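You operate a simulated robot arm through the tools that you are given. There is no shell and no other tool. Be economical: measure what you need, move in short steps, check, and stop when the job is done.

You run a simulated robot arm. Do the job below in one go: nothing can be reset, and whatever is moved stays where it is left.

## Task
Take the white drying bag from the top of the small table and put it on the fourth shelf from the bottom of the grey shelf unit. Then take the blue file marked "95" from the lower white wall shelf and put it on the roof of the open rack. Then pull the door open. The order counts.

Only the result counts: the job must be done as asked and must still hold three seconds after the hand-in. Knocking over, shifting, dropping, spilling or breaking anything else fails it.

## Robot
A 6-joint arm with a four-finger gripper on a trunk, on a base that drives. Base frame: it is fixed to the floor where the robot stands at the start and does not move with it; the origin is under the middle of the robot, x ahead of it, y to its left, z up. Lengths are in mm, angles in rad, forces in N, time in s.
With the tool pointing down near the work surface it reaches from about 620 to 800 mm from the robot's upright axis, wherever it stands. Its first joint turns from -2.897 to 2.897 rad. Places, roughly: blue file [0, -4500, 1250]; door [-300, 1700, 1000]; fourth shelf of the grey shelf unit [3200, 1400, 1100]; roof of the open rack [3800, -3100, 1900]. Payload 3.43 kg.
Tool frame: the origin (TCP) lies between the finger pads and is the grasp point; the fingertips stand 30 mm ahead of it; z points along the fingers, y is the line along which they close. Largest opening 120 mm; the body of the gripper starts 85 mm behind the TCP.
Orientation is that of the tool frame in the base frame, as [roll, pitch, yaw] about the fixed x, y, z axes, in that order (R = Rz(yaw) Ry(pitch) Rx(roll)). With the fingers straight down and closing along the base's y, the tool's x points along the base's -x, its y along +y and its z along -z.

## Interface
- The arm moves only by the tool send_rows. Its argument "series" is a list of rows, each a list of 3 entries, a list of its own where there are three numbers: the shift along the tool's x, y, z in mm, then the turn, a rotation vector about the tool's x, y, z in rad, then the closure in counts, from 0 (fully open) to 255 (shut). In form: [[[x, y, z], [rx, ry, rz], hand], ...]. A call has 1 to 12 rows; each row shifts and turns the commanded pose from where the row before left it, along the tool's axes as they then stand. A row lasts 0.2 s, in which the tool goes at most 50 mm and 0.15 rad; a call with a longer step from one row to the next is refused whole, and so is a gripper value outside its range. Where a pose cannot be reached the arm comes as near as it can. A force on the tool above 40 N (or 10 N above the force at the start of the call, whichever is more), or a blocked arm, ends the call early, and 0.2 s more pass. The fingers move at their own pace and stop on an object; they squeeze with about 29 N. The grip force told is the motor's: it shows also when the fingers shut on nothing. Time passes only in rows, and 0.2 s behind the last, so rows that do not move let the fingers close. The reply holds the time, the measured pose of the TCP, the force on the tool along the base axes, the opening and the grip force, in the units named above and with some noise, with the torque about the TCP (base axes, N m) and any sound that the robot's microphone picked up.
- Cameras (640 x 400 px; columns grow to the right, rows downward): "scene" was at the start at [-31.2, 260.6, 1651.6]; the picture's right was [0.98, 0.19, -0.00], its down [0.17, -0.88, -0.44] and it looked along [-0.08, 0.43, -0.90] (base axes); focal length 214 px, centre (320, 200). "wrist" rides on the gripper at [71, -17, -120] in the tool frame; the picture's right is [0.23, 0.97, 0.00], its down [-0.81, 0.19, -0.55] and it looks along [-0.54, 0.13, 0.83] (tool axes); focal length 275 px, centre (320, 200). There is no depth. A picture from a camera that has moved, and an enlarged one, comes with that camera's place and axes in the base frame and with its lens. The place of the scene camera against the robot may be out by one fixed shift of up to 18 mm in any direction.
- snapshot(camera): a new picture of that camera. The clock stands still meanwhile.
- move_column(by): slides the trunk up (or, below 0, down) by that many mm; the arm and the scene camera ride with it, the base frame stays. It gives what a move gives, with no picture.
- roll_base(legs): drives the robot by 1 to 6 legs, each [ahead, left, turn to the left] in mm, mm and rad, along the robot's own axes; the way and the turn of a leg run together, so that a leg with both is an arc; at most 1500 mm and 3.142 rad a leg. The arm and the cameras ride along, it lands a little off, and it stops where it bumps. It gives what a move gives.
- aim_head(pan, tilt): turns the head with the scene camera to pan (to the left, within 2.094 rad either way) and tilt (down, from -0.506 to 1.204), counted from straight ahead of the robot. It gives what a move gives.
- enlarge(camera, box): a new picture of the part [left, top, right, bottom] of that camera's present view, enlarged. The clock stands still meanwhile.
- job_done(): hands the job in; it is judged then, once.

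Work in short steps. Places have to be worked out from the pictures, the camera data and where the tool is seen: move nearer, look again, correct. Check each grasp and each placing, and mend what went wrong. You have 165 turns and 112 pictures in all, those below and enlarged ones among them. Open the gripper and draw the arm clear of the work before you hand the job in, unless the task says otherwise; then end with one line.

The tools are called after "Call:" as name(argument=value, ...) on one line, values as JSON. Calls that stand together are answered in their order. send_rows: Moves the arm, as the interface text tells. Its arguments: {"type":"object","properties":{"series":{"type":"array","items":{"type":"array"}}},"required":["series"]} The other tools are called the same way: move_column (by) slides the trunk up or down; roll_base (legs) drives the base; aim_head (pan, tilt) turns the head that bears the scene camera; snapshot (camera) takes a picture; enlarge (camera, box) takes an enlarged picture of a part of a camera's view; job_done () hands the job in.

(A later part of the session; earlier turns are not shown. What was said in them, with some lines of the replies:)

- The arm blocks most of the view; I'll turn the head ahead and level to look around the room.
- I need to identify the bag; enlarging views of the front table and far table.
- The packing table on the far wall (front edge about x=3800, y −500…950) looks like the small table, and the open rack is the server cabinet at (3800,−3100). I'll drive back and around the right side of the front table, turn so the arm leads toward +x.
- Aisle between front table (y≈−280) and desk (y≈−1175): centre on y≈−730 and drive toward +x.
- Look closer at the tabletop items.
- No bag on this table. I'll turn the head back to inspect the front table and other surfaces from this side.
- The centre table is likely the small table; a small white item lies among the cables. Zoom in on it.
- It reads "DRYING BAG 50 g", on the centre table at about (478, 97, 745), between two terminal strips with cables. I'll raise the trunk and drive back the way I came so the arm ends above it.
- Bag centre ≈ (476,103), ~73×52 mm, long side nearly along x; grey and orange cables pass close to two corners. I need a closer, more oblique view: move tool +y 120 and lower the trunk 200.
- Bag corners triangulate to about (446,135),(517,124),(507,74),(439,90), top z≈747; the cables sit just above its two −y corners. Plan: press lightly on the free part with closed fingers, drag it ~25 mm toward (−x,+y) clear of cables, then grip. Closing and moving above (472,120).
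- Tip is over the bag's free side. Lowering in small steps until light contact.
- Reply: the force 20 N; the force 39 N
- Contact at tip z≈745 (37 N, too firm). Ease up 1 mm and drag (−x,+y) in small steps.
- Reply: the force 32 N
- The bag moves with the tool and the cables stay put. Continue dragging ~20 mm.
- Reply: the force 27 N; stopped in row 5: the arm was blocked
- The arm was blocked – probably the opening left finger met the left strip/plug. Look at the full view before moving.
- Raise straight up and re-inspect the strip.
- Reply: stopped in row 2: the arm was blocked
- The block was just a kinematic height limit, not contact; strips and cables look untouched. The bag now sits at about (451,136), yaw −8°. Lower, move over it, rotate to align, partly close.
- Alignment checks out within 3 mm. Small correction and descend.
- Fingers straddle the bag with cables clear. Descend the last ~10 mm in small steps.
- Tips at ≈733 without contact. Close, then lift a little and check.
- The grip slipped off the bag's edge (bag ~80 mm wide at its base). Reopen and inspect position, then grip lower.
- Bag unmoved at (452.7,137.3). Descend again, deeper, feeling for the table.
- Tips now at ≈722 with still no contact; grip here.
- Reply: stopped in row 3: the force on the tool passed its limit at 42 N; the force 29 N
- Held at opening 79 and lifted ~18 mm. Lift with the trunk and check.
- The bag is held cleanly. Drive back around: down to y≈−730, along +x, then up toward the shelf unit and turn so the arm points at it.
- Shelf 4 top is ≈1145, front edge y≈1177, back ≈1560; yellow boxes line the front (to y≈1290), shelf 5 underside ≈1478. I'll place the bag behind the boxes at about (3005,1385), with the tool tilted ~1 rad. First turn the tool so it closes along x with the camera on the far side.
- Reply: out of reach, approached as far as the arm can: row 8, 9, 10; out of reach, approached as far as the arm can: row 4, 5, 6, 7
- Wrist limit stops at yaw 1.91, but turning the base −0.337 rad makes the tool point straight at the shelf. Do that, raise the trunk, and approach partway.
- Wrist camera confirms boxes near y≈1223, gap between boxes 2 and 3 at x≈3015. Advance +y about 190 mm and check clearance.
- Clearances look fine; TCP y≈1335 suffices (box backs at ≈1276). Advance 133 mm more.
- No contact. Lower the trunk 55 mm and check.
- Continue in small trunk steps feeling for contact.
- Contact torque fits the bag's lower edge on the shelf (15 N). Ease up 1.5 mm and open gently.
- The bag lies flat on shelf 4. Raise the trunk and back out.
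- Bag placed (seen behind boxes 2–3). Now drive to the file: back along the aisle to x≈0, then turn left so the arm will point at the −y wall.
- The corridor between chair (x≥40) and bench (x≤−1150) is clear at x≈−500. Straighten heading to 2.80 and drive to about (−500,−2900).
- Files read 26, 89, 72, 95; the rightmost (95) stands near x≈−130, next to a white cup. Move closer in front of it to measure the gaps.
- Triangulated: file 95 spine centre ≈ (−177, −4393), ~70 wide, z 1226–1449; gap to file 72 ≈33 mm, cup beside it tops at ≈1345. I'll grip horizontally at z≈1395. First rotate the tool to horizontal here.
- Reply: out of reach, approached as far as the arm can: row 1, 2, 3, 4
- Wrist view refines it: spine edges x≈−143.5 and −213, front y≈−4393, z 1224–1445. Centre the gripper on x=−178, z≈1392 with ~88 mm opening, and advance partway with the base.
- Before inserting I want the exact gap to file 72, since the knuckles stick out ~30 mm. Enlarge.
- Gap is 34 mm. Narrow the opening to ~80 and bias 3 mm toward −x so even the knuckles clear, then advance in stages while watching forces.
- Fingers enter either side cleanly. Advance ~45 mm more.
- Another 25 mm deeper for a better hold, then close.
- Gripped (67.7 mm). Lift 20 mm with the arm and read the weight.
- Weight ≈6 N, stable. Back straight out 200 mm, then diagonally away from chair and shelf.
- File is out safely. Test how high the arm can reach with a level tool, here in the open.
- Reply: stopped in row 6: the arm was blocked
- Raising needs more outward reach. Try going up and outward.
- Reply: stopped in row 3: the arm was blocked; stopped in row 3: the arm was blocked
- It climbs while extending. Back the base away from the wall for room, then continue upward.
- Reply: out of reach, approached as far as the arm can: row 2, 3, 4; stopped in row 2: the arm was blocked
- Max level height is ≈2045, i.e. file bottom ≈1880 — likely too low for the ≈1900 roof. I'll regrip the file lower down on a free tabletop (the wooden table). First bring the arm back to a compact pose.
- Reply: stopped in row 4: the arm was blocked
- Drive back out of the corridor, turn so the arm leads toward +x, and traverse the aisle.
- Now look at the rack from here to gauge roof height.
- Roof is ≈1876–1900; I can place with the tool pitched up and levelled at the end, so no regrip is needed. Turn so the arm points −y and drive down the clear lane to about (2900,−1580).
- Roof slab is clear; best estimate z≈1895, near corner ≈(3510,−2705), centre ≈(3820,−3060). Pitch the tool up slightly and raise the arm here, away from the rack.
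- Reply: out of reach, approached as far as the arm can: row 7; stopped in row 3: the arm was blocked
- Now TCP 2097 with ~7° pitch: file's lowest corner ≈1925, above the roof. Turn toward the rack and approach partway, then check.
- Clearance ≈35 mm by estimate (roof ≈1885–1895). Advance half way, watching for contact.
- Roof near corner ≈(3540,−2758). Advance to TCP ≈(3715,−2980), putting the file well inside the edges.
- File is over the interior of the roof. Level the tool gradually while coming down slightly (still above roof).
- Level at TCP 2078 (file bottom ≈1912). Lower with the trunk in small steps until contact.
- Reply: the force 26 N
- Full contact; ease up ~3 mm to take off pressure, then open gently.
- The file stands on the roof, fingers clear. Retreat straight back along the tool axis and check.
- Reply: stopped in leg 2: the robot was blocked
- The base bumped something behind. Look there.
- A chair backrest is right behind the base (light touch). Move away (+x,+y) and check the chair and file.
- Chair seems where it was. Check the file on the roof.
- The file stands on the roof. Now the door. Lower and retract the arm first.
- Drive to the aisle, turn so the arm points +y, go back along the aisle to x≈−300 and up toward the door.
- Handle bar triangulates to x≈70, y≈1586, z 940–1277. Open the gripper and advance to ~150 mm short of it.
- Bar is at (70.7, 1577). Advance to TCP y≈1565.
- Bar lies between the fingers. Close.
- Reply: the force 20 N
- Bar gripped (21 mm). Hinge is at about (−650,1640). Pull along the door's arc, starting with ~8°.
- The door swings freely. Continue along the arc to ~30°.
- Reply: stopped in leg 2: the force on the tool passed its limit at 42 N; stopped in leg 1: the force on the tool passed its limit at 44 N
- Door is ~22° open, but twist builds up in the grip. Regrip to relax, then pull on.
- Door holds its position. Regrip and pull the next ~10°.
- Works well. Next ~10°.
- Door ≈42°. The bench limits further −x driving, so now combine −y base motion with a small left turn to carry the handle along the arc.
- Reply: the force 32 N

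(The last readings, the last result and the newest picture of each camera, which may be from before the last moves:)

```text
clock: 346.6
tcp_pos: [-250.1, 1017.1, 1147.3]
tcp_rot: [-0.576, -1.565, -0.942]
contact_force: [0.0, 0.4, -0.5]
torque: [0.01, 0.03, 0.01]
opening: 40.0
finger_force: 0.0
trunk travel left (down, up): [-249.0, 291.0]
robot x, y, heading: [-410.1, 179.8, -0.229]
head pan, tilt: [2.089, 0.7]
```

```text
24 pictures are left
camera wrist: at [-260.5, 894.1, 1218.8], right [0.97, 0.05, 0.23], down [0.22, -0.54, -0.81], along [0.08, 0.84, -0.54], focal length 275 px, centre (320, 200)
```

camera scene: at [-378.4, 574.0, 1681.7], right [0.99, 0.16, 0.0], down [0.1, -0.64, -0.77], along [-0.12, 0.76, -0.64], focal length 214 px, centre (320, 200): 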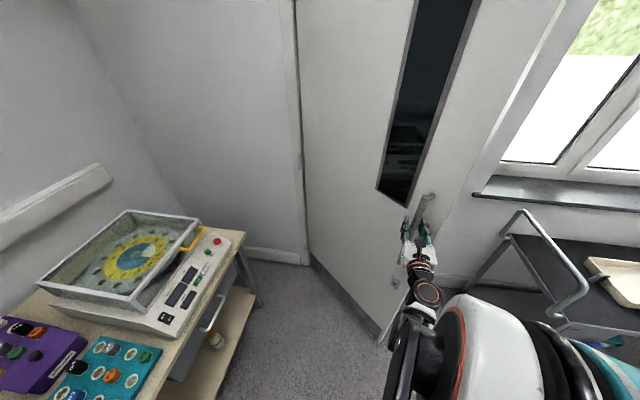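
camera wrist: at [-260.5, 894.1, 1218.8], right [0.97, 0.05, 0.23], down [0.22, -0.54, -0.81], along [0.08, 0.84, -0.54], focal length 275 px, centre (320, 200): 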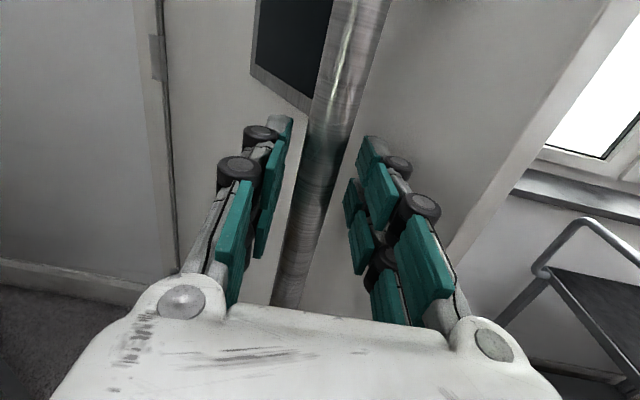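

~52° now. One more ~10° step.

Call:
send_rows(series=[[[0, 0, 0], [0, 0, 0], 255], [[0, 0, 0], [0, 0, 0], 255], [[0, 0, 0], [0, 0, 0], 255]])

Call:
roll_base(legs=[[9, -43, 0.064], [7, -36, 0.066]])

Call:
send_rows(series=[[[0, 0, 0], [0, 0, 0], 190], [[0, 0, 0], [0, 0, 0], 170], [[0, 0, 0], [0, 0, 0], 170]])

Call:
snapshot(camera="wrist")

```text
clock: 347.4
tcp_pos: [-250.9, 1016.6, 1146.8]
tcp_rot: [-0.456, -1.567, -1.062]
contact_force: [-2.8, 5.0, 3.9]
torque: [0.1, -0.48, 0.13]
opening: 21.1
finger_force: 45.3
trunk travel left (down, up): [-249.0, 291.0]
robot x, y, heading: [-413.2, 183.2, -0.231]
head pan, tilt: [2.089, 0.7]
```

```text
clock: 348.7
tcp_pos: [-309.2, 980.2, 1146.7]
tcp_rot: [-0.024, -1.57, -1.426]
contact_force: [-2.2, 2.4, -13.2]
torque: [0.18, -0.69, -0.02]
opening: 20.8
finger_force: 45.1
trunk travel left (down, up): [-249.0, 291.0]
robot x, y, heading: [-412.7, 134.1, -0.156]
head pan, tilt: [2.089, 0.7]
stopped in leg 2: the force on the tool passed its limit at 45 N (the readings are from after the stop); the commanded pose is now the measured one
```

```text
clock: 349.5
tcp_pos: [-309.0, 978.6, 1148.5]
tcp_rot: [-0.369, -1.569, -1.082]
contact_force: [0.4, -0.9, 0.3]
torque: [-0.01, -0.01, -0.03]
opening: 40.0
finger_force: 0.0
trunk travel left (down, up): [-249.0, 291.0]
robot x, y, heading: [-412.8, 137.1, -0.163]
head pan, tilt: [2.089, 0.7]
```

```text
23 pictures are left
camera wrist: at [-310.8, 855.4, 1219.9], right [0.97, 0.12, 0.23], down [0.26, -0.52, -0.81], along [0.03, 0.84, -0.53], focal length 275 px, centre (320, 200)
```

wrist: 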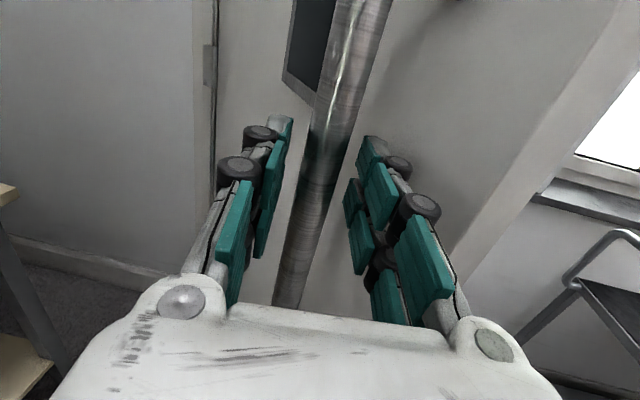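

≈57°. Another step, smaller.

Call:
send_rows(series=[[[0, 0, 0], [0, 0, 0], 255], [[0, 0, 0], [0, 0, 0], 255], [[0, 0, 0], [0, 0, 0], 255]])

Call:
roll_base(legs=[[-4, -28, 0.045], [-3, -24, 0.045]])

Call:
send_rows(series=[[[0, 0, 0], [0, 0, 0], 190], [[0, 0, 0], [0, 0, 0], 150], [[0, 0, 0], [0, 0, 0], 120], [[0, 0, 0], [0, 0, 0], 120]])

Call:
snapshot(camera="wrist")

```text
clock: 350.3
tcp_pos: [-309.7, 978.5, 1149.0]
tcp_rot: [-0.169, -1.568, -1.28]
contact_force: [0.0, -0.8, 0.3]
torque: [0.03, -0.99, -0.03]
opening: 20.9
finger_force: 44.9
trunk travel left (down, up): [-249.0, 291.0]
robot x, y, heading: [-417.9, 135.8, -0.153]
head pan, tilt: [2.089, 0.7]
```

```text
clock: 351.4
tcp_pos: [-361.5, 951.5, 1148.1]
tcp_rot: [0.016, -1.567, -1.419]
contact_force: [-0.6, 0.2, -13.0]
torque: [0.17, -0.45, 0.22]
opening: 21.0
finger_force: 44.7
trunk travel left (down, up): [-249.0, 291.0]
robot x, y, heading: [-420.8, 101.6, -0.103]
head pan, tilt: [2.089, 0.7]
stopped in leg 2: the force on the tool passed its limit at 46 N (the readings are from after the stop); the commanded pose is now the measured one
```

```text
clock: 352.4
tcp_pos: [-361.5, 953.0, 1149.4]
tcp_rot: [-0.266, -1.565, -1.137]
contact_force: [0.2, 0.7, -0.4]
torque: [0.0, 0.01, 0.02]
opening: 63.5
finger_force: 0.1
trunk travel left (down, up): [-249.0, 291.0]
robot x, y, heading: [-422.0, 102.8, -0.099]
head pan, tilt: [2.089, 0.7]
```

```text
22 pictures are left
camera wrist: at [-357.7, 828.4, 1221.1], right [0.96, 0.16, 0.23], down [0.28, -0.51, -0.81], along [-0.01, 0.84, -0.53], focal length 275 px, centre (320, 200)
```

wrist: 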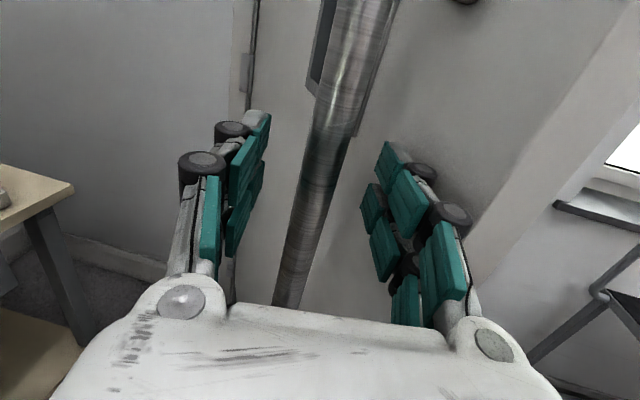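

≈62° open. Back off the handle, then I'll push the door further from its inner side for margin.

Call:
roll_base(legs=[[70, -205, 0]])

Call:
aim_head(pan=1.7, tilt=0.6)

Call:
snapshot(camera="scene")

```text
clock: 354.1
tcp_pos: [-312.1, 741.1, 1151.0]
tcp_rot: [-0.231, -1.566, -1.174]
contact_force: [-0.6, 0.0, 0.0]
torque: [-0.04, 0.01, 0.02]
opening: 63.5
finger_force: 0.0
trunk travel left (down, up): [-249.0, 291.0]
robot x, y, heading: [-375.1, -109.2, -0.099]
head pan, tilt: [2.089, 0.7]
```

```text
clock: 355.0
tcp_pos: [-312.2, 740.4, 1149.4]
tcp_rot: [-0.274, -1.567, -1.131]
contact_force: [0.8, -0.4, -0.7]
torque: [-0.01, 0.02, 0.0]
opening: 63.7
finger_force: 0.0
trunk travel left (down, up): [-249.0, 291.0]
robot x, y, heading: [-375.8, -111.2, -0.099]
head pan, tilt: [1.7, 0.6]
```

```text
21 pictures are left
camera scene: at [-375.5, 179.2, 1690.2], right [1.0, 0.03, 0.0], down [0.02, -0.57, -0.82], along [-0.02, 0.82, -0.57], focal length 214 px, centre (320, 200)
```

scene: 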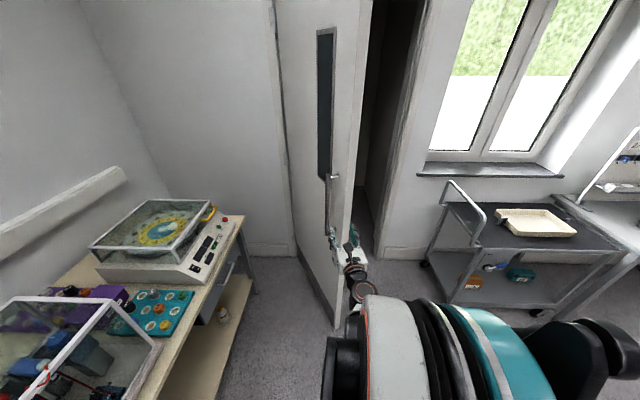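

Door is ≈63° open (edge ≈(−254,944)). Close the gripper, go around the edge to the inner side, and check.

Call:
send_rows(series=[[[0, 0, 0], [0, 0, 0], 255], [[0, 0, 0], [0, 0, 0], 255], [[0, 0, 0], [0, 0, 0], 255]])

Call:
roll_base(legs=[[201, 20, 0], [-24, 244, 0]])

Call:
snapshot(camera="scene")

```text
clock: 355.8
tcp_pos: [-312.3, 739.4, 1149.7]
tcp_rot: [-0.264, -1.566, -1.138]
contact_force: [-0.5, -0.1, 0.3]
torque: [0.03, -0.03, -0.01]
opening: 0.0
finger_force: 29.2
trunk travel left (down, up): [-249.0, 291.0]
robot x, y, heading: [-374.1, -113.1, -0.103]
head pan, tilt: [1.7, 0.6]
```

```text
clock: 358.8
tcp_pos: [-112.5, 984.9, 1148.9]
tcp_rot: [-0.322, -1.568, -1.083]
contact_force: [0.1, -0.7, -0.6]
torque: [0.02, 0.01, 0.02]
opening: 0.0
finger_force: 28.9
trunk travel left (down, up): [-249.0, 291.0]
robot x, y, heading: [-170.0, 131.3, -0.098]
head pan, tilt: [1.7, 0.6]
```

```text
20 pictures are left
camera scene: at [-175.3, 424.4, 1690.0], right [1.0, 0.03, 0.0], down [0.02, -0.57, -0.82], along [-0.02, 0.82, -0.57], focal length 214 px, centre (320, 200)
```

scene: 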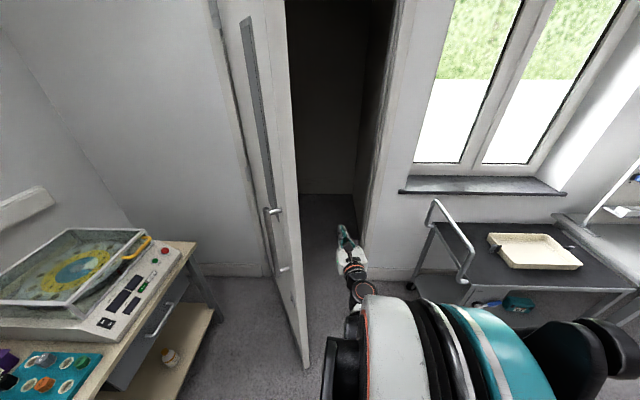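

Sweep left gently to push the door's inner face.

Call:
roll_base(legs=[[0, 0, 0.1], [-20, -25, 0.05], [-20, -28, 0.05]])

Call:
roll_base(legs=[[-20, -25, 0.05], [-20, -25, 0.05]])

Call:
snapshot(camera="scene")

```text
clock: 360.6
tcp_pos: [-319.7, 922.9, 1151.3]
tcp_rot: [-0.171, -1.566, -1.033]
contact_force: [-0.8, -0.5, -0.2]
torque: [-0.03, 0.01, 0.0]
opening: 0.1
finger_force: 29.2
trunk travel left (down, up): [-249.0, 291.0]
robot x, y, heading: [-211.9, 77.8, 0.098]
head pan, tilt: [1.7, 0.6]
```

```text
clock: 361.9
tcp_pos: [-438.1, 852.3, 1150.6]
tcp_rot: [-0.107, -1.566, -0.994]
contact_force: [0.3, -0.4, -0.3]
torque: [0.01, 0.02, -0.05]
opening: 0.1
finger_force: 29.0
trunk travel left (down, up): [-249.0, 291.0]
robot x, y, heading: [-244.5, 26.6, 0.202]
head pan, tilt: [1.7, 0.6]
```

```text
19 pictures are left
camera scene: at [-331.5, 297.7, 1690.5], right [0.95, 0.32, 0.0], down [0.18, -0.53, -0.83], along [-0.27, 0.78, -0.56], focal length 214 px, centre (320, 200)
```

scene: 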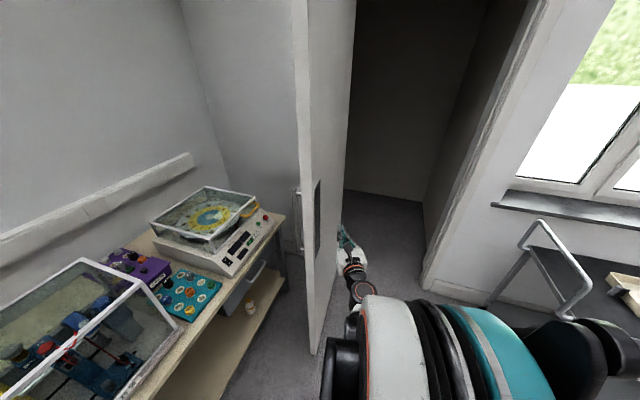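

Door is now ≈85° open. Draw the arm away to the right and back, open the gripper.

Call:
roll_base(legs=[[60, 0, -0.25], [0, -200, 0]])

Call:
send_rows(series=[[[0, 0, 0], [0, 0, 0], 0], [[0, 0, 0], [0, 0, 0], 0], [[0, 0, 0], [0, 0, 0], 0]])

Call:
aim_head(pan=1.9, tilt=0.5)

Call:
snapshot(camera="scene")

Call:
aim_head(pan=0.0, tilt=0.45)

Call:
snapshot(camera="scene")

```text
clock: 364.3
tcp_pos: [-174.8, 682.6, 1149.2]
tcp_rot: [-0.215, -1.566, -1.14]
contact_force: [0.0, -1.1, 0.1]
torque: [-0.02, 0.01, -0.01]
opening: 0.0
finger_force: 28.7
trunk travel left (down, up): [-249.0, 291.0]
robot x, y, heading: [-194.4, -172.4, -0.052]
head pan, tilt: [1.7, 0.6]
```

```text
clock: 365.1
tcp_pos: [-175.1, 681.1, 1150.1]
tcp_rot: [-0.289, -1.565, -1.065]
contact_force: [-1.3, 0.4, 0.4]
torque: [-0.02, 0.04, 0.01]
opening: 120.1
finger_force: 0.1
trunk travel left (down, up): [-249.0, 291.0]
robot x, y, heading: [-195.2, -170.6, -0.054]
head pan, tilt: [1.7, 0.6]
```

```text
clock: 365.9
tcp_pos: [-174.9, 682.1, 1151.0]
tcp_rot: [-0.281, -1.567, -1.073]
contact_force: [0.3, 0.1, -0.6]
torque: [0.03, -0.01, 0.02]
opening: 120.0
finger_force: 0.1
trunk travel left (down, up): [-249.0, 291.0]
robot x, y, heading: [-194.5, -169.2, -0.044]
head pan, tilt: [1.901, 0.499]
```

```text
18 pictures are left
camera scene: at [-227.4, 117.9, 1699.3], right [0.96, 0.27, 0.0], down [0.13, -0.46, -0.88], along [-0.24, 0.84, -0.48], focal length 214 px, centre (320, 200)
```

scene: 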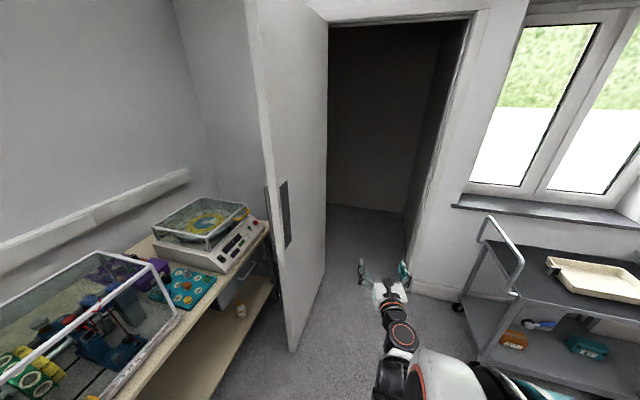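

```text
clock: 367.7
tcp_pos: [-175.0, 682.5, 1150.0]
tcp_rot: [-0.279, -1.566, -1.075]
contact_force: [-0.3, -0.4, -0.1]
torque: [0.02, 0.0, 0.01]
opening: 119.9
finger_force: 0.0
trunk travel left (down, up): [-249.0, 291.0]
robot x, y, heading: [-191.6, -172.7, -0.053]
head pan, tilt: [0.0, 0.45]
```

```text
17 pictures are left
camera scene: at [-110.7, 25.7, 1703.8], right [-0.05, -1.0, 0.0], down [-0.43, 0.02, -0.9], along [0.9, -0.05, -0.44], focal length 214 px, centre (320, 200)
```

scene: 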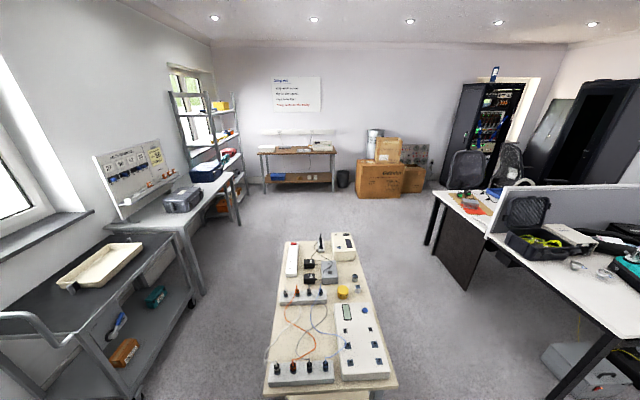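

The door is wide open, the file stands on the rack roof, the bag is on shelf 4, the gripper is open and the arm is clear. Handing in.

Call:
job_done()

```text
The job is handed in.
```

All three steps were done in order and the job is handed in: the drying bag is on the fourth shelf, file "95" stands on the rack roof, and the door is open about 85°. While backing away from the rack the base bumped an office chair; I saw no sign that the chair moved, but I could only judge that to within about 50 mm.
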